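You operate a simulated robot arm through the tools that you are given. There is no shell and no other tool. Be economical: measure what you need, move in short steps, check, and stop when the job is done.

Carry out the task below with a simulated robot arm. There is one attempt and no reset: what you move stays moved.

JOB
Fix the board on the bench: push its loose connector home.
Fine: seat it in the nest, press TEST once, and when the lamp is green put it in the green tray; lamp box off after. Set down upright: circuit board.

Only the result counts: the job must be done as asked and must still hold three seconds after the hand-in. Knocking over, shifting, dropping, spilling or breaking anything else fails it.

ROBOT AND FRAMES
A 6-joint arm with a two-finger gripper on a trunk, on a base that drives. Base frame: it is fixed to the floor where the robot stands at the start and does not move with it; the origin is under the middle of the robot, x ahead of it, y to its left, z up; the surface under the hand at the start is at about z = 820. Units: mm, degrees, N and s.
It reaches about 1298 mm from its shoulder. Its first joint turns from -149.0 to 149.0 degrees. Places, roughly: circuit board [250, -1250, 1250]; inside of the green tray [500, -100, 800]; inside of the part nest [300, 0, 800]; inside of the red tray [500, 100, 800]; lamp switch [300, 0, 900]; selector knob [300, -200, 900]. Payload 1.57 kg.
The TCP is the grasp point between the finger pads, 21 mm short of the fingertips. In the tool frame z runs along the fingers and y along their closing line. Largest opening 70 mm; the body of the gripper starts 50 mm behind the TCP.
Orientation is that of the tool frame in the base frame, as a unit quaternion [x, y, z, w]. With the fingers straight down and closing along the base's y, the tool's x points along the base's -x, its y along +y and its z along -z.

CONTROLS
- The arm moves only by the tool apply_moves. Its argument "moves" is a list of rows, each a list of 7 numbers: the finger opening in mm, from 0 to 70, then the shift along the tool's x, y, z in units of 50 mm (1.0 is 50 mm), then the turn, a rotation vector about the tool's x, y, z in units of 4 degrees (1.0 is 4 degrees). In form: [[fingers, dx, dy, dz, ax, ay, az], ...]. A call has 1 to 20 rows; each row shifts and turns the commanded pose from where the row before left it, along the tool's axes as they then stand. A call with a number of a shift or a turn outside -1 to 1 is refused whole. Each row takes 0.2 s and may step no farther than 50 mm and 8.6 degrees from the row before; otherwise, or with a gripper value out of range, the whole call is refused. Where a pose cannot be reached the arm comes as near as it can. A force on the tool above 40 N (or 10 N above the force at the start of the call, whichever is more), or a blocked arm, ends the call early, and 0.2 s more pass. Each finger halts on what it meets, pressing with about 30 N; the grip force reading is that of the motor and also rises with nothing between the fingers. The clock runs only during rows and for 0.2 s after the last one: add rows that do not move to give the fingers time. It gives the time, the measured TCP pose, the force on the tool (base axes), the opening and the grip force at its end, in the units of the frame above (readings bear some noise), with the torque about the TCP (base axes, N m) and any sound that the robot's microphone picked up.
- Cameras (640 x 400 px; columns grow to the right, rows downward): "scene" is now at [48.3, 136.4, 1768.2]; the picture's right is [-0.16, -0.99, 0.00], its down [-0.80, 0.13, -0.58] and it looks along [0.57, -0.09, -0.81] (base axes); focal length 274 px, centre (320, 200). "wrist" rides on the gripper at [79, 4, -81] in the tool frame; the picture's right is [-0.05, 1.00, 0.00], its down [-0.67, -0.04, -0.74] and it looks along [-0.74, -0.04, 0.67] (tool axes); focal length 256 px, centre (320, 200). There is no depth. A picture from a camera that has moved, and an enlarged one, comes with that camera's place and axes in the base frame and with its lens. The place of the scene camera against the robot may be out by one fixed shift of up to 25 mm in any direction.
- capture(camera): a new picture of that camera. It takes no simulated time.
- raise_lower(by): slides the trunk up (or, below 0, down) by that many mm; the arm and the scene camera ride with it, the base frame stays. It gives what a move gives, with no picture.
- roll_base(legs): drives the robot by 1 to 6 legs, each [ahead, turn to the left] in mm and degrees, along the robot's own axes; the way and the turn of a leg run together, so that a leg with both is an arc; at most 1500 mm and 180 degrees a leg. The arm and the cameras ride along, it lands a little off, and it stops where it bumps. It gives what a move gives.
- turn_head(pan, tilt): turns the head with the scene camera to pan (to the left, within 155 degrees either way) and tilt (down, from -29 to 69), counted from straight ahead of the robot. It gives what a move gives.
- inspect(camera, box): a new picture of the part [left, top, right, bottom] of that camera's present view, enlarged. It takes no simulated time.
- finish_job(): hands the job in; it is judged then, once.

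Go step by step. Nothing tells you exact positions but the pictures and the camera data: compare them with the known pose of the tool, close in by small moves and look again before you grip or let go. The budget is 120 turns and 78 pictures, counting those below and the enlarged ones. Unless the task says otherwise, let go and move clear before handing in, and close with one line.

The tools are called after "Request:" as a command line: name --pt "numbers of a row" for each row, then --argument value for the rest, lists and objects as JSON in quotes. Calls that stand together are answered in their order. apply_moves: Moves the arm, as the interface text tells. Its arguments: {"type":"object","properties":{"moves":{"type":"array","items":{"type":"array","items":{"type":"number"}}}},"required":["moves"]} The other tools are called the same way: raise_lower (by) slides the trunk up or down; roll_base (legs) drives the base; turn_head (pan, tilt) turns the head that bears the scene camera; capture (camera) takes a picture; inspect (camera, box) takes an enlarged picture of a part of a camera's view; finish_job () hands the job in.

At the start:

```text
time_s: 0.0
tcp_pos: [779.2, -4.1, 1109.7]
tool_rot: [-0.004, 1.0, -0.001, 0.0]
wrist_force: [-1.0, 0.0, -0.4]
wrist_torque: [0.05, 0.0, -0.03]
gripper_width: 69.9
grip_force: 0.0
trunk travel left (down, up): [-791.0, 179.0]
robot x, y, heading: [0.3, -18.6, -0.1]
head pan, tilt: [-9.2, 54.6]
```

scene: 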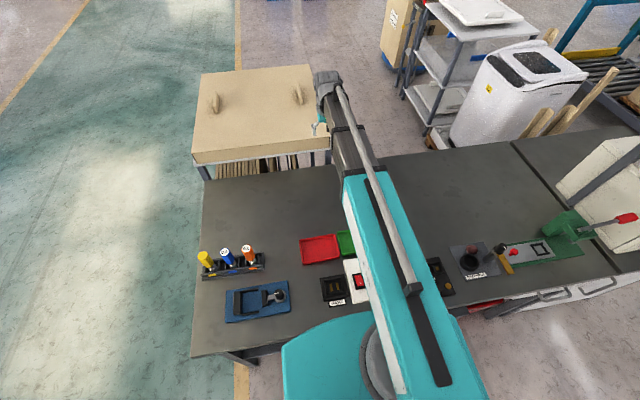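
wrist: 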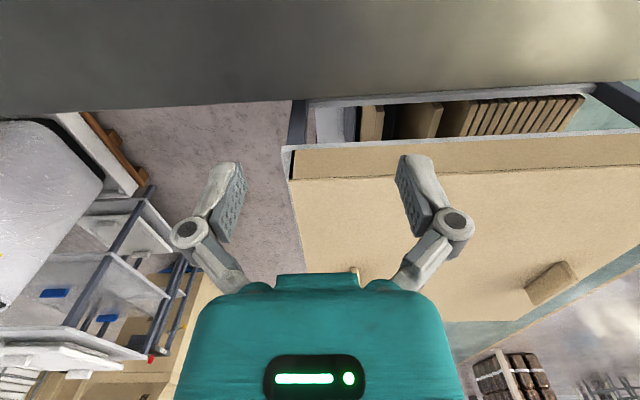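

The arm hides the middle of the bench; I see trays, a nest, and other fixtures. I'll look to the right where the board should be.

Request:
turn_head --pan -70 --tilt 40

Request:
capture --camera "scene"

```text
time_s: 1.3
tcp_pos: [779.8, -4.9, 1110.1]
tool_rot: [-0.004, 1.0, -0.001, 0.0]
wrist_force: [-0.8, 0.0, 0.3]
wrist_torque: [-0.01, 0.0, -0.02]
gripper_width: 70.3
grip_force: 0.1
trunk travel left (down, up): [-791.0, 179.0]
robot x, y, heading: [-0.1, -18.0, -0.1]
head pan, tilt: [-70.0, 40.0]
```

```text
75 pictures are left
camera scene: at [5.8, 68.1, 1788.3], right [-0.94, -0.34, 0.0], down [-0.22, 0.6, -0.77], along [0.26, -0.72, -0.64], focal length 274 px, centre (320, 200)
```

scene: 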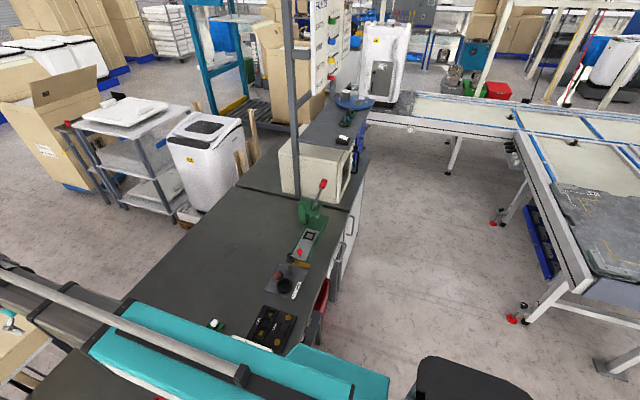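

I see a bench extending to the right with a press, a beige box, and something dark beyond. I'll zoom in there.

Request:
inspect --camera "scene" --box '[230, 80, 390, 180]'

Request:
inspect --camera "scene" --box '[190, 170, 370, 350]'

```text
4.00 times, centred on (310, 130) of scene
camera zoom: at [5.8, 68.1, 1788.3], right [-0.94, -0.34, 0.0], down [-0.22, 0.6, -0.77], along [0.26, -0.72, -0.64], focal length 1096 px, centre (360, 480)
```

zoom: 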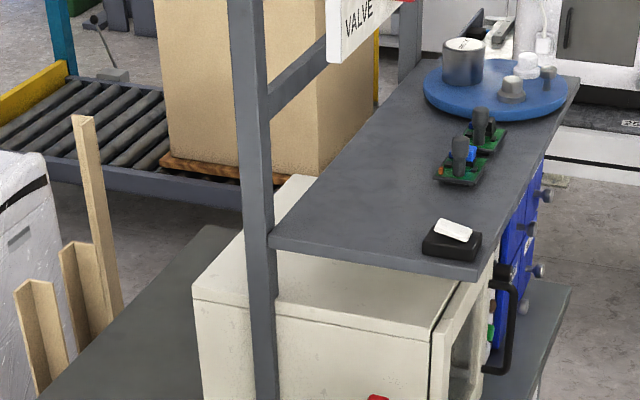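

```text
2.22 times, centred on (280, 260) of scene
camera zoom: at [5.8, 68.1, 1788.3], right [-0.94, -0.34, 0.0], down [-0.22, 0.6, -0.77], along [0.26, -0.72, -0.64], focal length 609 px, centre (409, 67)
```

zoom: 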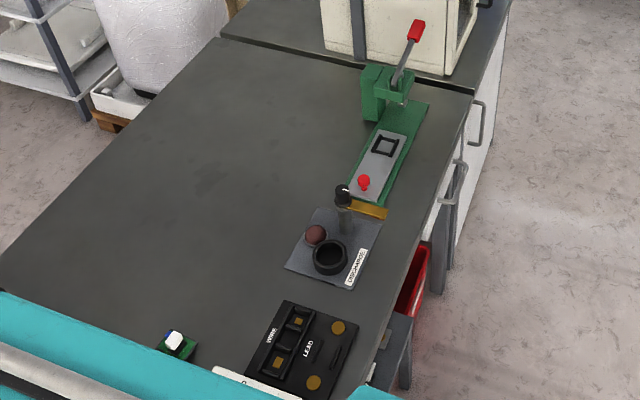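

There are two boards on the shelf and something like a board on the bench behind the arm. I'll swing the arm to the left and look.

Request:
apply_moves --pt "70 0.3 1 -0.3 0 0 0" --pt "70 0.3 1 -0.3 0 0 0" --pt "70 0.3 1 -0.3 0 0 0" --pt "70 0.3 1 -0.3 0 0 0" --pt "70 0.3 0.9 0 0 0 0" --pt "70 0.3 0.9 0 0 0 0" --pt "70 0.3 0.9 0 0 0 0" --pt "70 0.3 0.9 0 0 0 0"

Request:
turn_head --pan -25 --tilt 58

Request:
capture --camera "scene"

```text
refused: row 1 steps farther than a row can; nothing moved
```

```text
time_s: 2.4
tcp_pos: [779.7, -4.8, 1109.9]
tool_rot: [-0.005, 1.0, 0.0, 0.0]
wrist_force: [-0.5, -1.0, -0.7]
wrist_torque: [-0.03, -0.01, 0.02]
gripper_width: 70.0
grip_force: 0.2
trunk travel left (down, up): [-791.0, 179.0]
robot x, y, heading: [-0.7, -19.9, 0.2]
head pan, tilt: [-25.0, 58.0]
```

```text
72 pictures are left
camera scene: at [39.1, 118.9, 1763.9], right [-0.42, -0.91, 0.0], down [-0.77, 0.36, -0.53], along [0.48, -0.23, -0.85], focal length 274 px, centre (320, 200)
```

scene: 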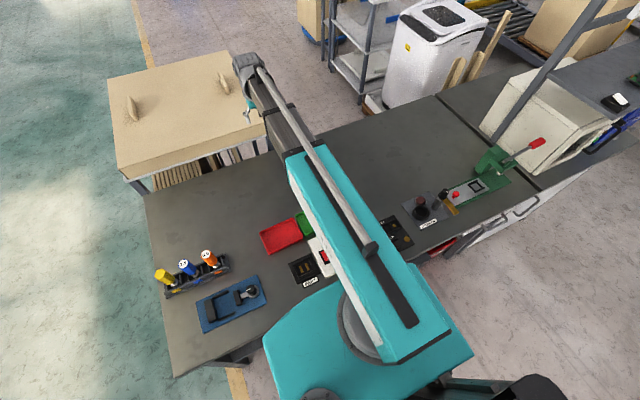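

Request:
apply_moves --pt "70 0.3 0.9 -0.3 0 0 0" --pt "70 0.3 0.9 -0.3 0 0 0" --pt "70 0.3 0.9 -0.3 0 0 0" --pt "70 0.3 0.9 -0.3 0 0 0" --pt "70 0.3 0.9 0 0 0 0" --pt "70 0.3 0.9 0 0 0 0" --pt "70 0.3 0.9 0 0 0 0" --pt "70 0.3 0.9 0 0 0 0" --pt "70 0.3 0.9 0 0 0 0" --pt "70 0.3 0.9 0 0 0 0"

Request:
capture --camera "scene"

```text
time_s: 4.6
tcp_pos: [624.4, 446.2, 1109.3]
tool_rot: [-0.005, 1.0, 0.0, 0.001]
wrist_force: [0.0, 1.3, -0.6]
wrist_torque: [0.01, -0.02, -0.01]
gripper_width: 69.8
grip_force: 0.1
out of reach, approached as far as the arm can: row 1, 2, 3, 4
trunk travel left (down, up): [-791.0, 179.0]
robot x, y, heading: [-0.6, -16.7, -0.0]
head pan, tilt: [-25.0, 58.0]
```

```text
71 pictures are left
camera scene: at [39.0, 119.4, 1763.9], right [-0.42, -0.91, 0.0], down [-0.77, 0.36, -0.53], along [0.48, -0.22, -0.85], focal length 274 px, centre (320, 200)
```

scene: 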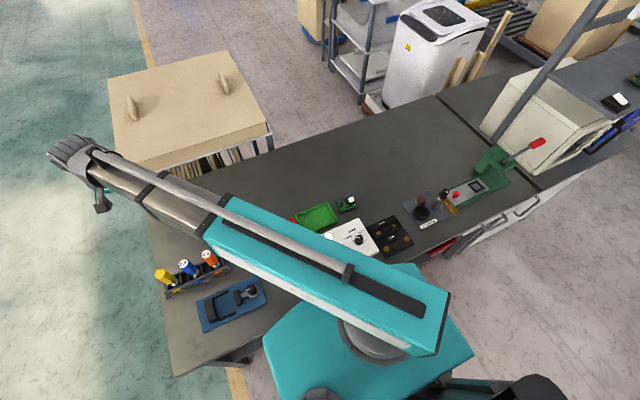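

Request:
inspect --camera "scene" --box '[290, 180, 450, 280]'

Request:
inspect --camera "scene" --box '[330, 185, 370, 220]'

```text
4.00 times, centred on (370, 230) of scene
camera zoom: at [39.0, 119.4, 1763.9], right [-0.42, -0.91, 0.0], down [-0.77, 0.36, -0.53], along [0.48, -0.22, -0.85], focal length 1096 px, centre (120, 80)
```

zoom: 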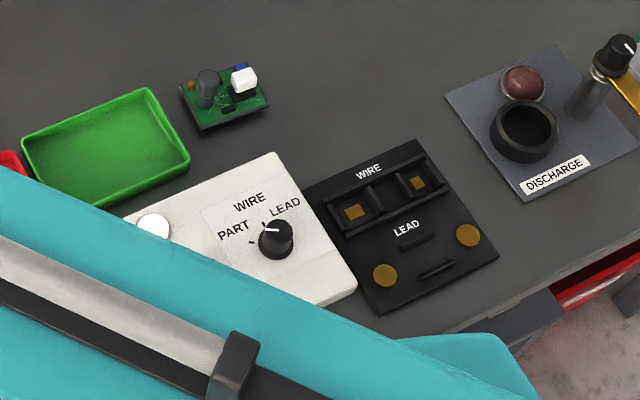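

```text
11.43 times, centred on (350, 202) of scene
camera zoom: at [39.0, 119.4, 1763.9], right [-0.42, -0.91, 0.0], down [-0.77, 0.36, -0.53], along [0.48, -0.22, -0.85], focal length 3130 px, centre (-23, 171)
```

zoom: 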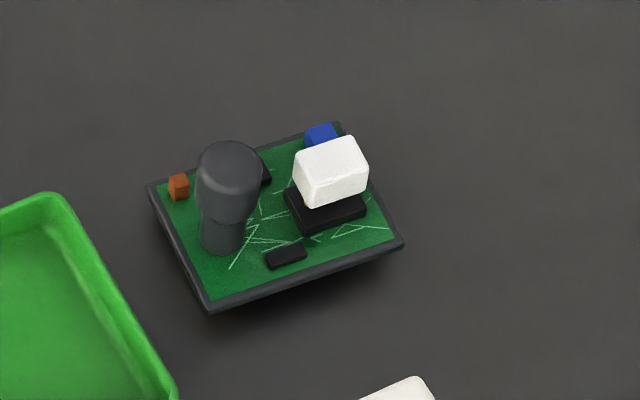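

The bench board (about [500,-235]) has a raised white connector over its black socket; that is the target. I'll check behind the robot before backing away for room.

Request:
turn_head --pan -140 --tilt 45

Request:
capture --camera "scene"

Request:
turn_head --pan 150 --tilt 45

Request:
capture --camera "scene"

```text
time_s: 6.6
tcp_pos: [624.2, 444.9, 1110.2]
tool_rot: [-0.004, 1.0, 0.0, -0.001]
wrist_force: [-0.2, 0.3, 0.5]
wrist_torque: [0.02, 0.02, 0.05]
gripper_width: 70.0
grip_force: 0.1
trunk travel left (down, up): [-791.0, 179.0]
robot x, y, heading: [0.4, -18.0, -0.1]
head pan, tilt: [-140.0, 45.0]
```

```text
68 pictures are left
camera scene: at [-85.7, 95.9, 1781.0], right [-0.64, 0.77, 0.0], down [0.54, 0.45, -0.71], along [-0.54, -0.45, -0.71], focal length 274 px, centre (320, 200)
```

scene: 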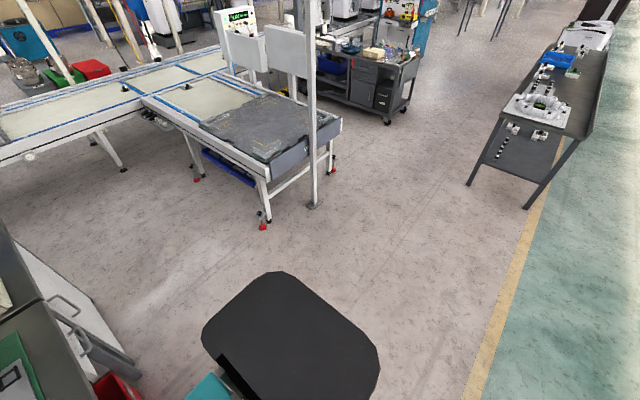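

```text
time_s: 10.5
tcp_pos: [625.3, 445.1, 1110.1]
tool_rot: [-0.004, 1.0, -0.001, 0.0]
wrist_force: [0.9, 1.0, -0.3]
wrist_torque: [0.0, 0.0, -0.01]
gripper_width: 70.0
grip_force: 0.0
trunk travel left (down, up): [-791.0, 179.0]
robot x, y, heading: [-1.9, -21.0, 0.0]
head pan, tilt: [150.0, 45.0]
```

```text
67 pictures are left
camera scene: at [-93.7, 188.9, 1781.0], right [0.5, 0.87, 0.0], down [0.61, -0.35, -0.71], along [-0.61, 0.35, -0.71], focal length 274 px, centre (320, 200)
```

scene: 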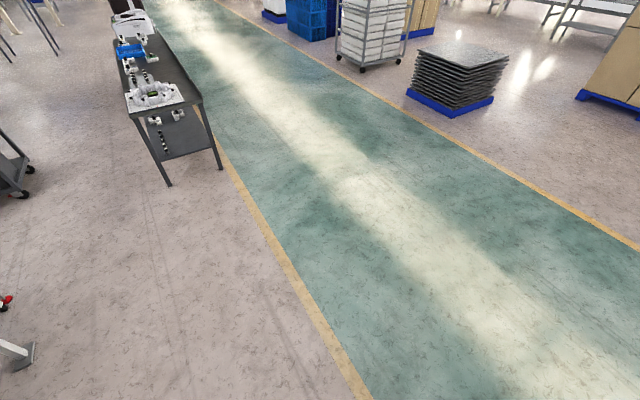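

Behind the robot is free. I back up 350 mm and look at the bench again.

Request:
roll_base --legs '[[-350, 0]]'

Request:
turn_head --pan -8 --tilt 50

Request:
capture --camera "scene"

```text
time_s: 13.2
tcp_pos: [275.3, 444.2, 1110.2]
tool_rot: [-0.002, 1.0, 0.0, 0.0]
wrist_force: [-0.5, -0.7, 0.1]
wrist_torque: [-0.01, 0.0, 0.02]
gripper_width: 70.1
grip_force: 0.0
trunk travel left (down, up): [-791.0, 179.0]
robot x, y, heading: [-350.7, -16.2, -0.1]
head pan, tilt: [150.0, 45.0]
```

```text
time_s: 15.7
tcp_pos: [275.4, 444.6, 1109.9]
tool_rot: [-0.002, 1.0, 0.0, 0.0]
wrist_force: [0.3, 0.1, -0.5]
wrist_torque: [0.02, -0.04, -0.01]
gripper_width: 70.0
grip_force: 0.1
trunk travel left (down, up): [-791.0, 179.0]
robot x, y, heading: [-349.9, -19.6, -0.3]
head pan, tilt: [-8.0, 50.0]
```

```text
66 pictures are left
camera scene: at [-296.9, 137.9, 1774.1], right [-0.14, -0.99, 0.0], down [-0.76, 0.11, -0.64], along [0.64, -0.09, -0.77], focal length 274 px, centre (320, 200)
```

scene: 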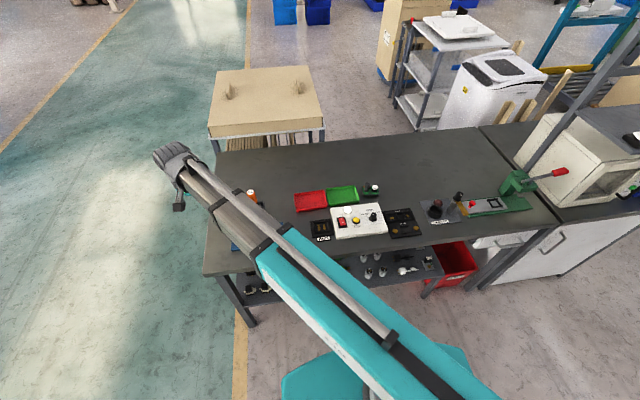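

Request:
inspect --camera "scene" --box '[290, 175, 430, 263]'

Request:
inspect --camera "scene" --box '[305, 200, 385, 245]'

```text
4.55 times, centred on (360, 219) of scene
camera zoom: at [-296.9, 137.9, 1774.1], right [-0.14, -0.99, 0.0], down [-0.76, 0.11, -0.64], along [0.64, -0.09, -0.77], focal length 1245 px, centre (138, 114)
```

zoom: 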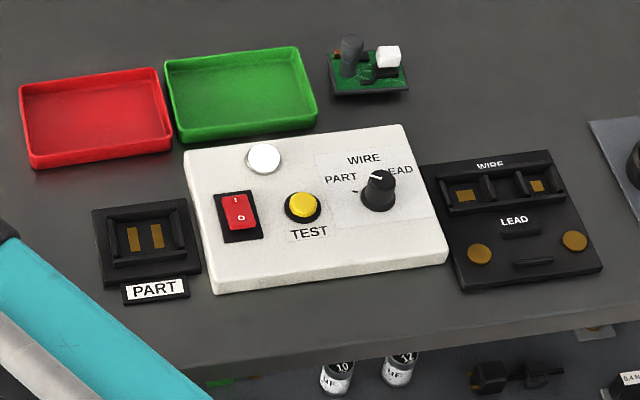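

```text
8.00 times, centred on (345, 222) of scene
camera zoom: at [-296.9, 137.9, 1774.1], right [-0.14, -0.99, 0.0], down [-0.76, 0.11, -0.64], along [0.64, -0.09, -0.77], focal length 2191 px, centre (120, 20)
```

zoom: 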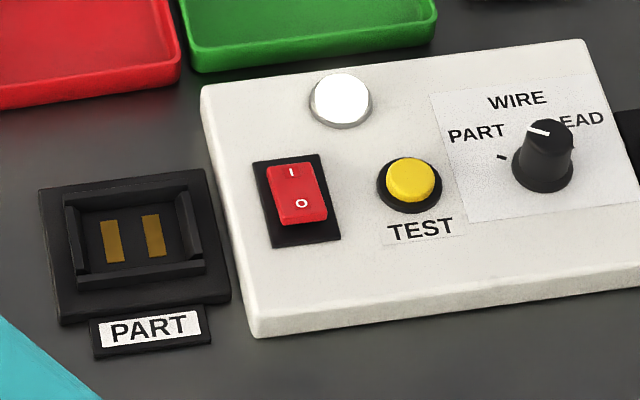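

The lamp box, PART nest, TEST button, switch, selector (pointing at WIRE), trays and the board are now visible. I bring the hand over for a calibrated wrist look.

Request:
apply_moves --pt "70 0 -0.95 0 0 0 0" --pt "70 0 -0.95 0 0 0 0" --pt "70 0 -0.95 0 0 0 0" --pt "70 0 -0.95 0 0 0 0" --pt "70 0 -0.95 0 0 0 0" --pt "70 0 -0.95 0 0 0 0" --pt "70 0 -0.95 0 0 0 0" --pt "70 0 -0.95 0 0 0 0" --pt "70 0 -0.95 0 0 0 0" --pt "70 0 -0.95 0 0 0 0" --pt "70 0 -0.95 0 0 0 0" --pt "70 0.3 -0.8 0 0 0 0" --pt "70 0.3 0 0.8 0 0 0" --pt "70 0 0 0.8 0 0 0"

Request:
capture --camera "wrist"

Request:
capture --camera "scene"

```text
time_s: 18.6
tcp_pos: [250.5, -115.4, 1109.9]
tool_rot: [-0.003, 1.0, 0.0, 0.001]
wrist_force: [1.3, 0.1, 0.1]
wrist_torque: [0.0, -0.02, 0.0]
gripper_width: 69.9
grip_force: 0.0
out of reach, approached as far as the arm can: row 13, 14
trunk travel left (down, up): [-791.0, 179.0]
robot x, y, heading: [-347.9, -19.0, -0.4]
head pan, tilt: [-8.0, 50.0]
```

```text
63 pictures are left
camera wrist: at [172.2, -112.0, 1191.5], right [0.05, 1.0, 0.0], down [0.67, -0.03, 0.74], along [0.74, -0.04, -0.67], focal length 256 px, centre (320, 200)
```

wrist: 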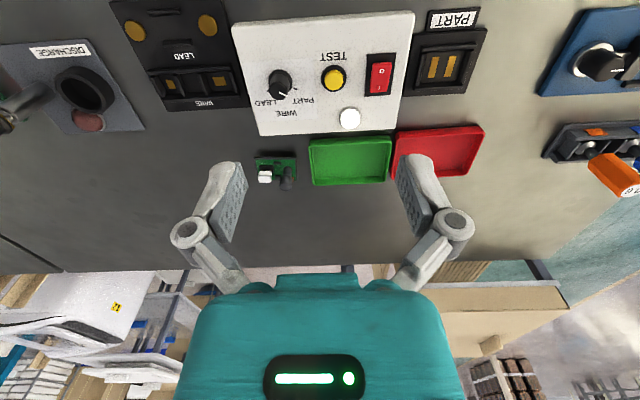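

```text
62 pictures are left
camera scene: at [-297.0, 138.1, 1774.1], right [-0.14, -0.99, 0.0], down [-0.76, 0.11, -0.64], along [0.64, -0.09, -0.77], focal length 274 px, centre (320, 200)
```

scene: 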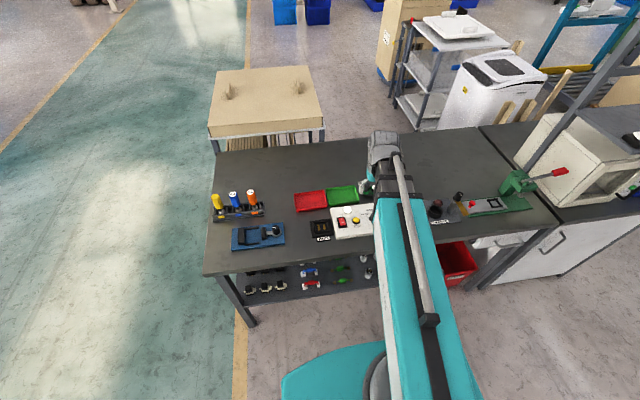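

The wrist view agrees with the scene estimate (board near [490,-211]). The arm is too high to go down here, so I lower the trunk.

Request:
raise_lower --by -150

Request:
apply_moves --pt "70 -1 0 0 0 0 0" --pt "70 -0.6 -0.97 0 0 0 0" --pt "70 -0.5 -0.8 0 0 0 0" --pt "70 -0.4 0 0 0 0 0"

Request:
capture --camera "wrist"

```text
time_s: 20.4
tcp_pos: [251.0, -116.9, 959.8]
tool_rot: [-0.003, 1.0, 0.0, 0.0]
wrist_force: [-0.7, 0.0, 0.6]
wrist_torque: [0.0, -0.01, 0.01]
gripper_width: 70.1
grip_force: 0.1
trunk travel left (down, up): [-641.0, 329.0]
robot x, y, heading: [-350.9, -20.7, -0.4]
head pan, tilt: [-8.0, 50.0]
```

```text
refused: row 2 steps farther than a row can; nothing moved
```

```text
61 pictures are left
camera wrist: at [172.2, -112.1, 1041.5], right [0.05, 1.0, 0.0], down [0.67, -0.03, 0.74], along [0.74, -0.04, -0.67], focal length 256 px, centre (320, 200)
```

wrist: 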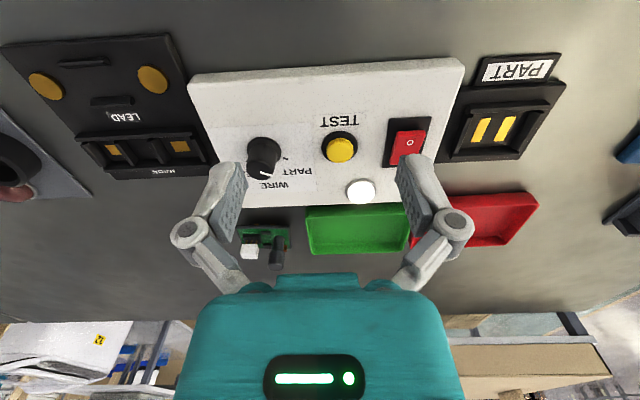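

Now a closer view of the board before pressing the connector.

Request:
apply_moves --pt "70 -0.5 -0.7 0 0 0 0" --pt "70 -0.5 -0.7 0 0 0 0" --pt "70 -0.5 -0.6 0 0 0 0"

Request:
capture --camera "wrist"

Request:
inspect --camera "wrist" --box '[260, 150, 380, 260]'

```text
time_s: 21.2
tcp_pos: [325.9, -215.2, 959.0]
tool_rot: [-0.002, 1.0, 0.0, 0.0]
wrist_force: [-0.1, -0.3, 0.2]
wrist_torque: [-0.03, -0.03, 0.06]
gripper_width: 69.9
grip_force: 0.0
trunk travel left (down, up): [-641.0, 329.0]
robot x, y, heading: [-352.3, -20.1, -0.2]
head pan, tilt: [-8.0, 50.0]
```

```text
60 pictures are left
camera wrist: at [247.6, -209.8, 1041.4], right [0.05, 1.0, 0.0], down [0.67, -0.03, 0.74], along [0.74, -0.04, -0.67], focal length 256 px, centre (320, 200)
```

wrist: 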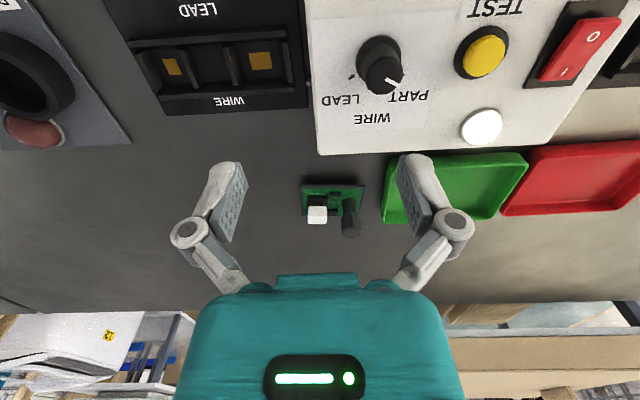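

```text
3.64 times, centred on (320, 205) of wrist
camera zoom: at [247.6, -209.8, 1041.4], right [0.05, 1.0, 0.0], down [0.67, -0.03, 0.74], along [0.74, -0.04, -0.67], focal length 931 px, centre (320, 182)
```

zoom: 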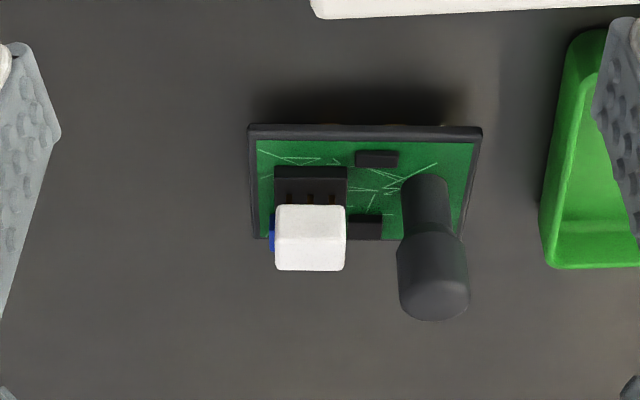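

The connector sits visibly raised above its socket. I move closer for triangulation.

Request:
apply_moves --pt "40 -0.9 0 0 0 0 0" --pt "0 -0.5 0 0 0 0 0" --pt "0 0 0 0.3 0 0 0" --pt "0 0 0 0.3 0 0 0" --pt "0 0 0 0 0 0 0"

Request:
capture --camera "wrist"

Request:
inspect --camera "wrist" --box '[250, 100, 410, 200]'

```text
time_s: 22.4
tcp_pos: [396.6, -217.0, 959.3]
tool_rot: [-0.003, 1.0, 0.0, 0.0]
wrist_force: [0.0, -0.7, 0.8]
wrist_torque: [-0.01, 0.02, -0.03]
gripper_width: 0.0
grip_force: 28.6
out of reach, approached as far as the arm can: row 3, 4
trunk travel left (down, up): [-641.0, 329.0]
robot x, y, heading: [-350.7, -15.0, -0.3]
head pan, tilt: [-8.0, 50.0]
```

```text
58 pictures are left
camera wrist: at [318.4, -212.1, 1041.4], right [0.05, 1.0, 0.0], down [0.67, -0.03, 0.74], along [0.74, -0.04, -0.67], focal length 256 px, centre (320, 200)
```

wrist: 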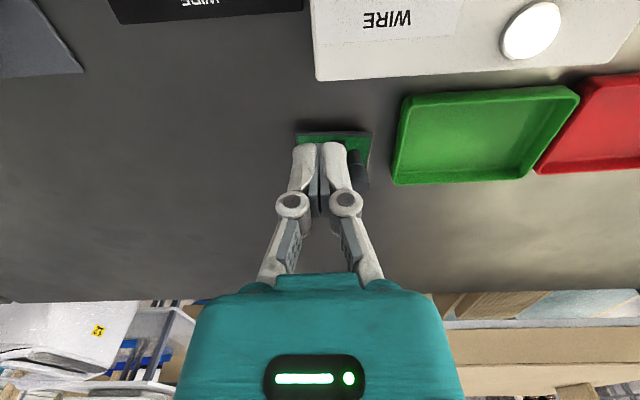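

```text
4.00 times, centred on (330, 150) of wrist
camera zoom: at [318.4, -212.1, 1041.4], right [0.05, 1.0, 0.0], down [0.67, -0.03, 0.74], along [0.74, -0.04, -0.67], focal length 1024 px, centre (280, 400)
```

zoom: 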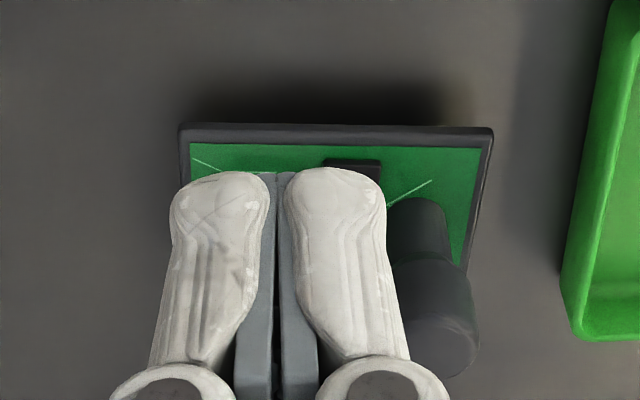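

I lift the arm and lower the trunk so the hand can work at board height, standing back a bit for an open view.

Request:
apply_moves --pt "70 0.5 0 -0.7 0 0 0" --pt "70 0.5 0 -0.7 0 0 0" --pt "70 0 0 -0.8 0 0 0" --pt "70 0 -0.2 -0.8 0 0 0"

Request:
raise_lower --by -190

Request:
capture --camera "wrist"

Request:
inspect --camera "wrist" --box '[260, 130, 380, 260]'

```text
time_s: 23.4
tcp_pos: [346.6, -223.5, 960.0]
tool_rot: [-0.002, 1.0, 0.0, 0.0]
wrist_force: [-0.5, -0.6, 0.1]
wrist_torque: [-0.01, 0.02, 0.0]
gripper_width: 70.0
grip_force: 0.1
out of reach, approached as far as the arm can: row 1, 2, 3, 4
trunk travel left (down, up): [-641.0, 329.0]
robot x, y, heading: [-345.6, -16.8, -0.3]
head pan, tilt: [-8.0, 50.0]
```

```text
time_s: 24.6
tcp_pos: [347.1, -220.1, 849.6]
tool_rot: [-0.003, 1.0, 0.009, 0.003]
wrist_force: [-1.2, 5.3, 26.1]
wrist_torque: [1.01, 0.05, 0.04]
gripper_width: 70.6
grip_force: 0.0
trunk travel left (down, up): [-530.0, 440.0]
robot x, y, heading: [-348.9, -18.1, -0.1]
head pan, tilt: [-8.0, 50.0]
stopped: the force on the tool passed its limit at 116 N (the readings are from after the stop); the commanded pose is now the measured one
```

```text
56 pictures are left
camera wrist: at [267.7, -215.6, 931.1], right [0.05, 1.0, 0.02], down [0.66, -0.04, 0.75], along [0.75, -0.02, -0.67], focal length 256 px, centre (320, 200)
```

wrist: 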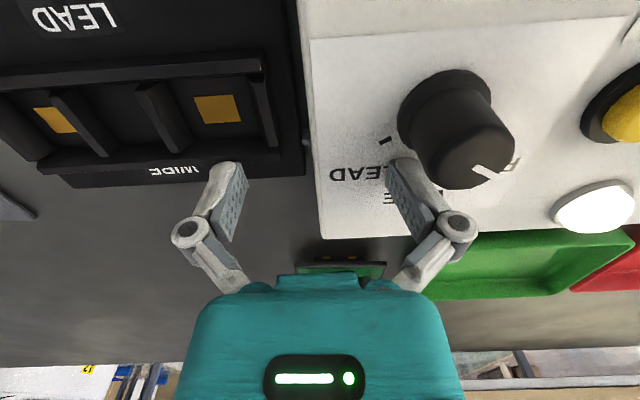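

```text
3.08 times, centred on (320, 195) of wrist
camera zoom: at [267.7, -215.6, 931.1], right [0.05, 1.0, 0.02], down [0.66, -0.04, 0.75], along [0.75, -0.02, -0.67], focal length 788 px, centre (320, 215)
```

zoom: 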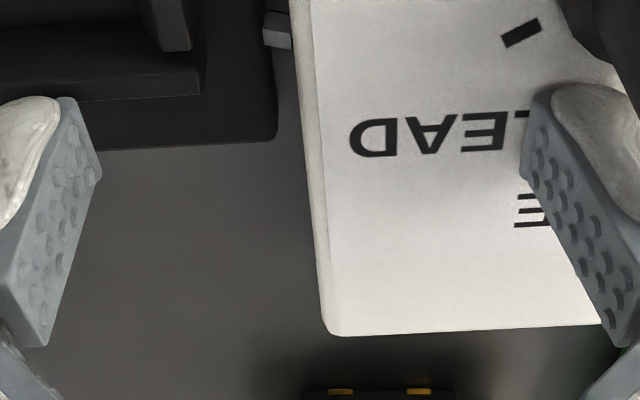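

The arm did not rise as commanded (z moves came back as out of reach), so lowering the trunk put a finger on the lamp box. I raise the trunk at once and check.

Request:
raise_lower --by 90

Request:
capture --camera "wrist"

Request:
capture --camera "scene"

```text
time_s: 25.9
tcp_pos: [349.7, -220.3, 938.0]
tool_rot: [-0.003, 1.0, 0.008, 0.001]
wrist_force: [-0.6, -0.5, -0.3]
wrist_torque: [0.03, 0.0, -0.02]
gripper_width: 70.0
grip_force: 0.1
trunk travel left (down, up): [-620.0, 350.0]
robot x, y, heading: [-350.5, -19.3, -0.0]
head pan, tilt: [-8.0, 50.0]
```

```text
54 pictures are left
camera wrist: at [269.7, -216.8, 1019.8], right [0.05, 1.0, 0.02], down [0.66, -0.04, 0.75], along [0.75, -0.02, -0.67], focal length 256 px, centre (320, 200)
```

wrist: 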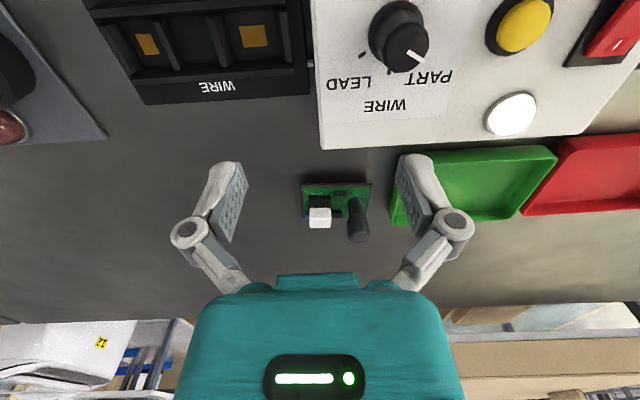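

```text
53 pictures are left
camera scene: at [-296.7, 137.7, 1602.6], right [-0.14, -0.99, 0.0], down [-0.76, 0.11, -0.64], along [0.64, -0.09, -0.77], focal length 274 px, centre (320, 200)
```

scene: 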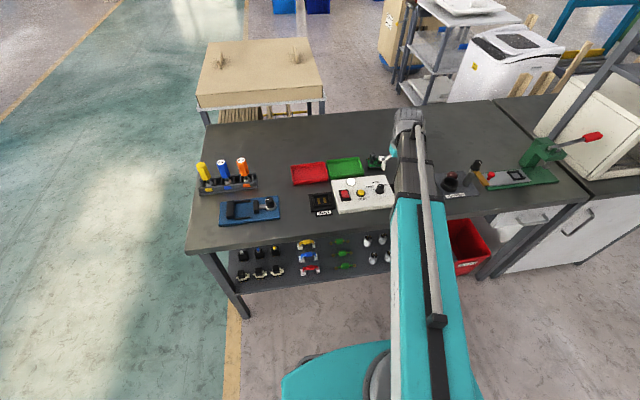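

Nothing seems displaced. I test how the arm answers a pure vertical command.

Request:
apply_moves --pt "70 0 0 -0.4 0 0 0" --pt "70 0 0 0 0 0 0"

Request:
apply_moves --pt "70 0 0 0 0 0 1" --pt "70 0 0 0 0 0 0"

Request:
apply_moves --pt "70 0 0 0 0 1 0" --pt "70 0 0 0 0 0 0"

```text
time_s: 26.5
tcp_pos: [349.1, -220.3, 938.3]
tool_rot: [-0.002, 1.0, 0.007, 0.002]
wrist_force: [-1.4, -0.3, -0.5]
wrist_torque: [0.0, 0.04, 0.02]
gripper_width: 70.1
grip_force: 0.0
out of reach, approached as far as the arm can: row 1
trunk travel left (down, up): [-620.0, 350.0]
robot x, y, heading: [-350.1, -17.4, -0.2]
head pan, tilt: [-8.0, 50.0]
```

```text
time_s: 27.1
tcp_pos: [348.1, -220.6, 938.0]
tool_rot: [0.032, 0.999, 0.008, 0.001]
wrist_force: [0.2, -0.9, 0.4]
wrist_torque: [-0.04, -0.01, 0.04]
gripper_width: 69.9
grip_force: 0.0
trunk travel left (down, up): [-620.0, 350.0]
robot x, y, heading: [-353.0, -14.8, -0.4]
head pan, tilt: [-8.0, 50.0]
```

```text
time_s: 27.7
tcp_pos: [348.5, -221.6, 938.0]
tool_rot: [0.032, 0.999, 0.009, -0.034]
wrist_force: [-1.4, -0.6, 0.0]
wrist_torque: [-0.01, -0.01, 0.04]
gripper_width: 70.1
grip_force: 0.1
trunk travel left (down, up): [-620.0, 350.0]
robot x, y, heading: [-349.7, -16.0, -0.3]
head pan, tilt: [-8.0, 50.0]
```

The hand's height comes only from the trunk; the arm itself moves in the plane and turns the wrist. I level the tool and take a close look at the board.

Request:
apply_moves --pt "70 0 0 0 0 -1 0" --pt "70 0 0 0 0 0 -0.92" --pt "70 0 0 0 0.26 0 0" --pt "70 0 0 0 0 0 0"

Request:
inspect --camera "wrist" --box '[280, 160, 390, 260]'

```text
time_s: 28.7
tcp_pos: [348.9, -220.6, 938.7]
tool_rot: [0.0, 1.0, -0.002, 0.001]
wrist_force: [-0.5, -0.5, -0.4]
wrist_torque: [-0.01, -0.01, -0.01]
gripper_width: 70.1
grip_force: 0.0
trunk travel left (down, up): [-620.0, 350.0]
robot x, y, heading: [-348.7, -19.7, -0.4]
head pan, tilt: [-8.0, 50.0]
```

```text
4.00 times, centred on (335, 210) of wrist
camera zoom: at [269.9, -214.5, 1019.7], right [0.05, 1.0, 0.0], down [0.66, -0.03, 0.75], along [0.75, -0.04, -0.67], focal length 1024 px, centre (260, 160)
```

zoom: 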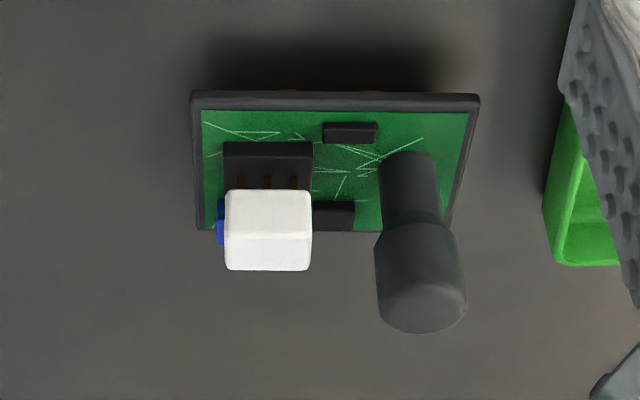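

The connector top is near [482,-223,862], with a 6 mm gap over its socket. I close the fingers and move above it.

Request:
apply_moves --pt "30 -0.9 -0.03 0 0 0 0" --pt "0 -0.9 -0.03 0 0 0 0" --pt "0 -0.86 -0.03 0 0 0 0" --pt "0 0 0 0 0 0 0" --pt "0 0 0 0 0 0 0"

Request:
raise_lower --by -45

Request:
capture --camera "wrist"

Request:
inspect --camera "scene" --box '[340, 130, 420, 180]'

```text
time_s: 29.9
tcp_pos: [482.2, -223.9, 937.4]
tool_rot: [0.0, 1.0, -0.001, 0.0]
wrist_force: [0.1, -0.8, 0.1]
wrist_torque: [0.03, -0.01, 0.03]
gripper_width: 0.0
grip_force: 28.4
trunk travel left (down, up): [-620.0, 350.0]
robot x, y, heading: [-349.4, -20.0, -0.2]
head pan, tilt: [-8.0, 50.0]
```

```text
time_s: 30.8
tcp_pos: [481.5, -224.3, 893.9]
tool_rot: [-0.001, 1.0, -0.001, 0.001]
wrist_force: [-0.4, 0.8, 0.6]
wrist_torque: [-0.03, 0.01, -0.03]
gripper_width: 0.0
grip_force: 28.3
trunk travel left (down, up): [-575.0, 395.0]
robot x, y, heading: [-347.3, -13.5, -0.3]
head pan, tilt: [-8.0, 50.0]
```

```text
51 pictures are left
camera wrist: at [402.1, -218.5, 974.7], right [0.05, 1.0, 0.0], down [0.66, -0.03, 0.75], along [0.75, -0.04, -0.67], focal length 256 px, centre (320, 200)
```

wrist: 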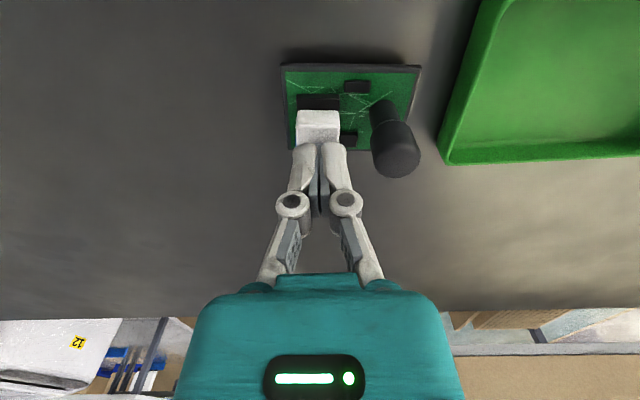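

```text
8.00 times, centred on (380, 155) of scene
camera zoom: at [-296.8, 137.7, 1557.6], right [-0.14, -0.99, 0.0], down [-0.76, 0.11, -0.64], along [0.64, -0.09, -0.77], focal length 2191 px, centre (-160, 560)
```

zoom: 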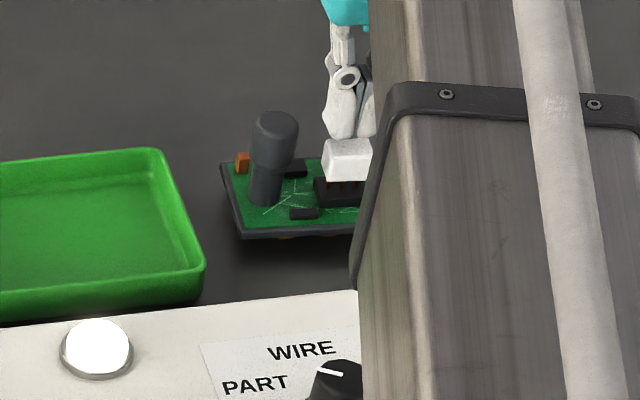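

Fingers are centred over the connector. I lower in small steps and watch force.

Request:
raise_lower --by -8

Request:
raise_lower --by -4

Request:
raise_lower --by -3

Request:
inspect --camera "wrist" --box '[270, 50, 430, 190]'

```text
time_s: 31.3
tcp_pos: [481.9, -222.9, 886.0]
tool_rot: [0.0, 1.0, -0.001, 0.001]
wrist_force: [-0.7, -0.3, -0.5]
wrist_torque: [0.0, 0.01, -0.01]
gripper_width: 0.2
grip_force: 28.4
trunk travel left (down, up): [-567.0, 403.0]
robot x, y, heading: [-348.8, -18.3, -0.3]
head pan, tilt: [-8.0, 50.0]
```

```text
time_s: 31.9
tcp_pos: [481.0, -224.6, 881.1]
tool_rot: [-0.001, 1.0, -0.001, 0.0]
wrist_force: [-0.3, -0.1, -0.4]
wrist_torque: [-0.01, 0.01, 0.01]
gripper_width: 0.1
grip_force: 28.7
trunk travel left (down, up): [-563.0, 407.0]
robot x, y, heading: [-349.0, -17.5, -0.1]
head pan, tilt: [-8.0, 50.0]
```

```text
time_s: 32.4
tcp_pos: [480.8, -223.0, 877.8]
tool_rot: [0.0, 1.0, -0.001, 0.0]
wrist_force: [-0.2, -0.4, 0.2]
wrist_torque: [0.01, 0.0, 0.01]
gripper_width: 0.0
grip_force: 28.7
trunk travel left (down, up): [-560.0, 410.0]
robot x, y, heading: [-353.1, -16.7, -0.2]
head pan, tilt: [-8.0, 50.0]
```

```text
2.86 times, centred on (350, 120) of wrist
camera zoom: at [402.2, -218.5, 959.6], right [0.05, 1.0, 0.0], down [0.66, -0.03, 0.75], along [0.75, -0.04, -0.67], focal length 731 px, centre (234, 429)
```

zoom: 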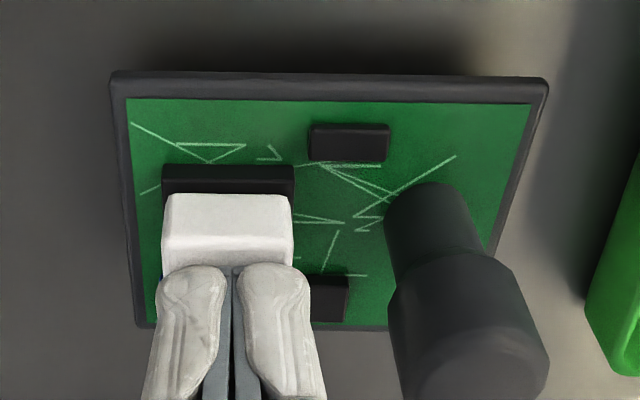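

No contact yet; continuing down in small steps.

Request:
raise_lower --by -2

Request:
raise_lower --by -2

Request:
raise_lower --by -2

Request:
inspect --camera "wrist" --box '[270, 50, 430, 190]'

```text
time_s: 32.9
tcp_pos: [482.4, -223.8, 876.9]
tool_rot: [0.001, 1.0, -0.001, 0.001]
wrist_force: [-0.3, 0.5, 0.2]
wrist_torque: [0.01, 0.0, 0.0]
gripper_width: 0.2
grip_force: 28.6
trunk travel left (down, up): [-558.0, 412.0]
robot x, y, heading: [-351.4, -17.3, -0.2]
head pan, tilt: [-8.0, 50.0]
```

```text
time_s: 33.4
tcp_pos: [481.4, -224.1, 874.0]
tool_rot: [-0.001, 1.0, -0.001, 0.001]
wrist_force: [0.6, -0.1, -0.1]
wrist_torque: [0.02, 0.01, -0.02]
gripper_width: 0.0
grip_force: 28.5
trunk travel left (down, up): [-556.0, 414.0]
robot x, y, heading: [-348.5, -19.9, -0.1]
head pan, tilt: [-8.0, 50.0]
```

```text
time_s: 34.0
tcp_pos: [480.3, -223.9, 873.4]
tool_rot: [0.0, 1.0, -0.001, 0.001]
wrist_force: [2.8, -0.8, 9.6]
wrist_torque: [-0.01, -0.01, 0.01]
gripper_width: 6.2
grip_force: 28.8
trunk travel left (down, up): [-554.0, 416.0]
robot x, y, heading: [-350.3, -18.3, -0.2]
head pan, tilt: [-8.0, 50.0]
```

```text
2.86 times, centred on (350, 120) of wrist
camera zoom: at [401.9, -218.4, 954.3], right [0.05, 1.0, 0.0], down [0.66, -0.03, 0.75], along [0.75, -0.04, -0.66], focal length 731 px, centre (234, 429)
```

zoom: 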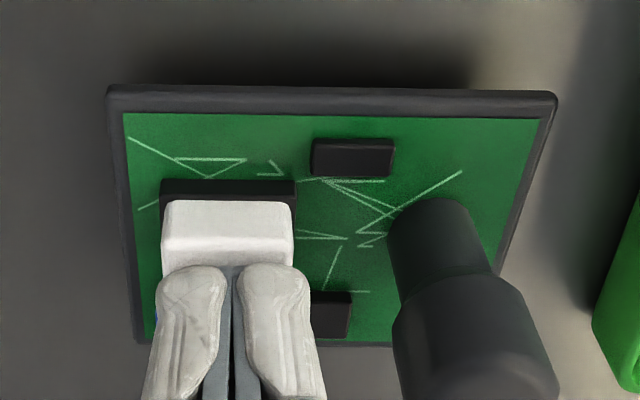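

Contact made at about 10 N. Continuing to press.

Request:
raise_lower --by -2

Request:
raise_lower --by -2

Request:
inspect --camera "wrist" --box '[270, 50, 430, 190]'

```text
time_s: 34.5
tcp_pos: [479.2, -223.6, 870.3]
tool_rot: [0.0, 1.0, -0.002, 0.003]
wrist_force: [8.9, -3.0, 28.0]
wrist_torque: [-0.06, -0.11, -0.02]
gripper_width: 6.0
grip_force: 28.7
trunk travel left (down, up): [-552.0, 418.0]
robot x, y, heading: [-351.0, -16.7, -0.4]
head pan, tilt: [-8.0, 50.0]
```

```text
time_s: 34.8
tcp_pos: [479.9, -223.1, 872.5]
tool_rot: [0.0, 1.0, -0.001, 0.003]
wrist_force: [2.6, 0.8, 32.4]
wrist_torque: [0.02, 0.01, -0.03]
gripper_width: 6.1
grip_force: 28.6
trunk travel left (down, up): [-551.0, 419.0]
robot x, y, heading: [-347.1, -17.2, -0.2]
head pan, tilt: [-8.0, 50.0]
stopped: the force on the tool passed its limit at 43 N (the readings are from after the stop); the commanded pose is now the measured one
```

```text
2.86 times, centred on (350, 120) of wrist
camera zoom: at [401.1, -218.3, 953.0], right [0.05, 1.0, 0.0], down [0.66, -0.03, 0.75], along [0.75, -0.04, -0.66], focal length 731 px, centre (234, 429)
```

zoom: 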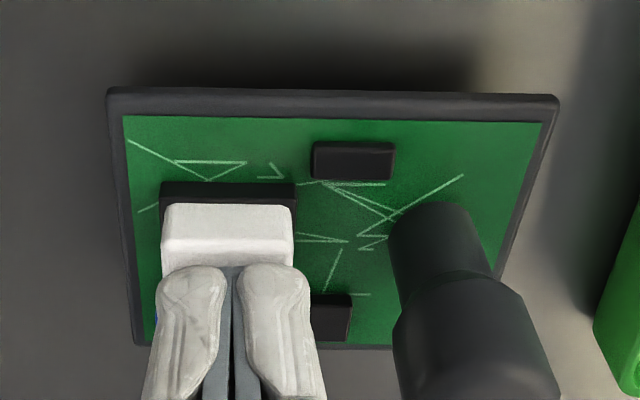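

The force hit 43 N with the gripper pushed slightly open. I lift off and check what state the connector is in.

Request:
raise_lower --by 66

Request:
apply_moves --pt "0 0.9 0 0 0 0 0" --pt "0 0.9 0 0 0 0 0" --pt "0 0.8 0 0 0 0 0"

Request:
inspect --camera "wrist" --box '[280, 160, 390, 260]'

Request:
inspect --camera "scene" --box '[340, 130, 420, 180]'

```text
time_s: 35.9
tcp_pos: [482.3, -224.1, 935.1]
tool_rot: [0.0, 1.0, -0.001, 0.002]
wrist_force: [0.2, 0.0, -0.1]
wrist_torque: [-0.05, 0.02, 0.04]
gripper_width: 0.0
grip_force: 28.9
trunk travel left (down, up): [-617.0, 353.0]
robot x, y, heading: [-349.8, -18.9, -0.3]
head pan, tilt: [-8.0, 50.0]
```

```text
time_s: 36.7
tcp_pos: [351.6, -222.3, 935.8]
tool_rot: [0.0, 1.0, -0.002, 0.002]
wrist_force: [-0.9, 0.2, -0.1]
wrist_torque: [-0.01, -0.04, -0.01]
gripper_width: 0.0
grip_force: 28.9
trunk travel left (down, up): [-617.0, 353.0]
robot x, y, heading: [-351.2, -17.4, -0.0]
head pan, tilt: [-8.0, 50.0]
```

```text
4.00 times, centred on (335, 210) of wrist
camera zoom: at [272.6, -216.8, 1017.0], right [0.05, 1.0, 0.0], down [0.66, -0.03, 0.75], along [0.75, -0.04, -0.66], focal length 1024 px, centre (260, 160)
```

zoom: 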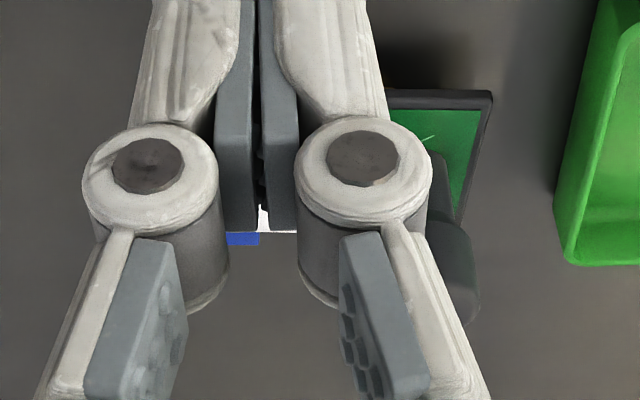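

```text
8.00 times, centred on (380, 155) of scene
camera zoom: at [-296.8, 137.7, 1600.0], right [-0.14, -0.99, 0.0], down [-0.76, 0.11, -0.64], along [0.64, -0.09, -0.77], focal length 2191 px, centre (-160, 560)
```

zoom: 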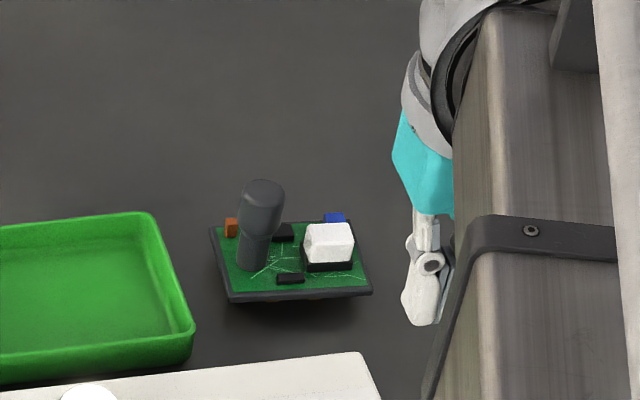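

The gap looks much smaller now. I open the fingers for a clear comparison view.

Request:
apply_moves --pt "70 0 0 0 0 0 0" --pt "70 0 0 0 0 0 0" --pt "70 0 0 0 0 0 0" --pt "70 0 0 0 0 0 0"

Request:
inspect --camera "wrist" --box '[280, 160, 390, 260]'

Request:
inspect --camera "scene" --box '[364, 150, 390, 172]'

```text
time_s: 37.7
tcp_pos: [352.8, -223.3, 936.1]
tool_rot: [0.0, 1.0, -0.002, 0.002]
wrist_force: [-0.5, 0.2, -0.3]
wrist_torque: [-0.01, -0.02, -0.01]
gripper_width: 70.0
grip_force: 0.0
trunk travel left (down, up): [-617.0, 353.0]
robot x, y, heading: [-350.4, -19.4, 0.0]
head pan, tilt: [-8.0, 50.0]
```

```text
4.00 times, centred on (335, 210) of wrist
camera zoom: at [273.3, -217.0, 1016.9], right [0.05, 1.0, 0.0], down [0.66, -0.03, 0.75], along [0.75, -0.04, -0.66], focal length 1024 px, centre (260, 160)
```

zoom: 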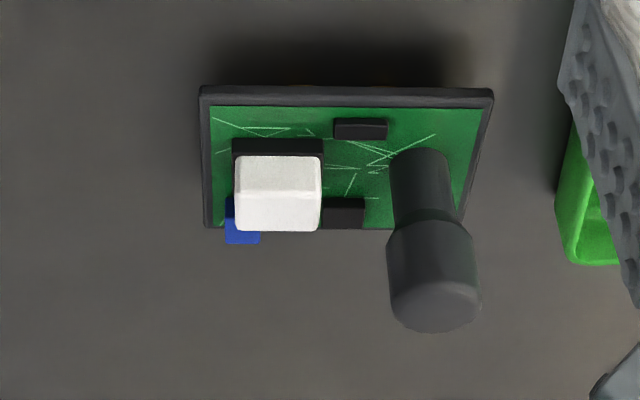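

```text
16.00 times, centred on (377, 161) of scene
camera zoom: at [-296.7, 137.7, 1599.9], right [-0.14, -0.99, 0.0], down [-0.76, 0.11, -0.64], along [0.64, -0.09, -0.77], focal length 4383 px, centre (-592, 824)
```

zoom: 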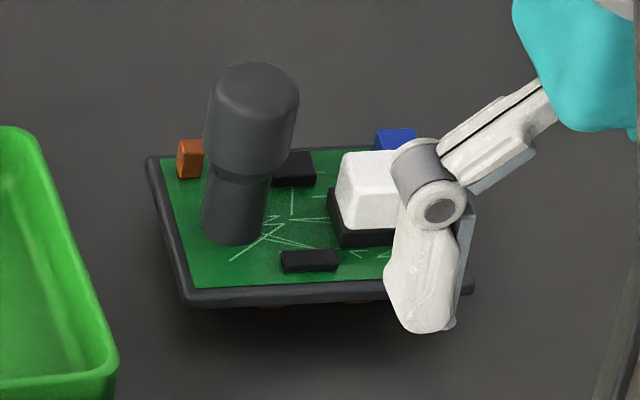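

The connector is home. Next I look closely at the lamp box: selector, switch and TEST.

Request:
apply_moves --pt "70 0.7 0.6 0 0 0 0" --pt "70 0.7 0.6 0 0 0 0" --pt "70 0.7 0.6 0 0 0 0" --pt "70 0 0 0 0 0 0"

Request:
capture --camera "wrist"

Request:
inspect --camera "wrist" --box '[220, 60, 460, 210]'

```text
time_s: 38.7
tcp_pos: [248.0, -135.1, 936.2]
tool_rot: [0.0, 1.0, -0.001, 0.002]
wrist_force: [0.1, 0.3, -0.1]
wrist_torque: [0.04, -0.04, -0.01]
gripper_width: 69.8
grip_force: 0.1
trunk travel left (down, up): [-617.0, 353.0]
robot x, y, heading: [-344.5, -16.1, -0.0]
head pan, tilt: [-8.0, 50.0]
```

```text
42 pictures are left
camera wrist: at [168.3, -129.5, 1017.0], right [0.05, 1.0, 0.0], down [0.66, -0.03, 0.75], along [0.75, -0.04, -0.66], focal length 256 px, centre (320, 200)
```

wrist: 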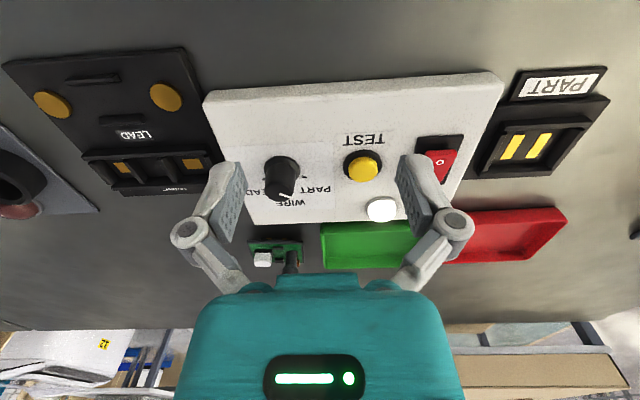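

```text
2.67 times, centred on (340, 135) of wrist
camera zoom: at [168.3, -129.5, 1017.0], right [0.05, 1.0, 0.0], down [0.66, -0.03, 0.75], along [0.75, -0.04, -0.66], focal length 683 px, centre (267, 373)
```

zoom: 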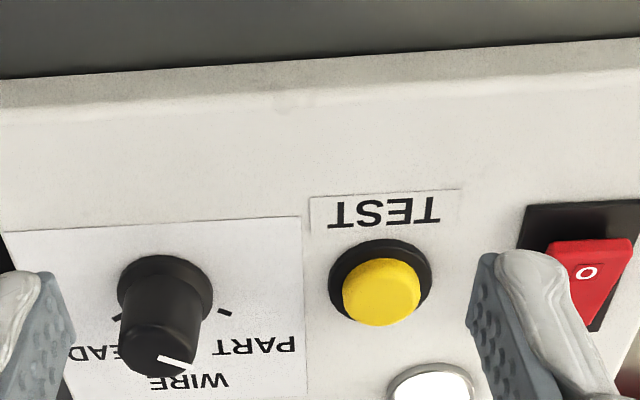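

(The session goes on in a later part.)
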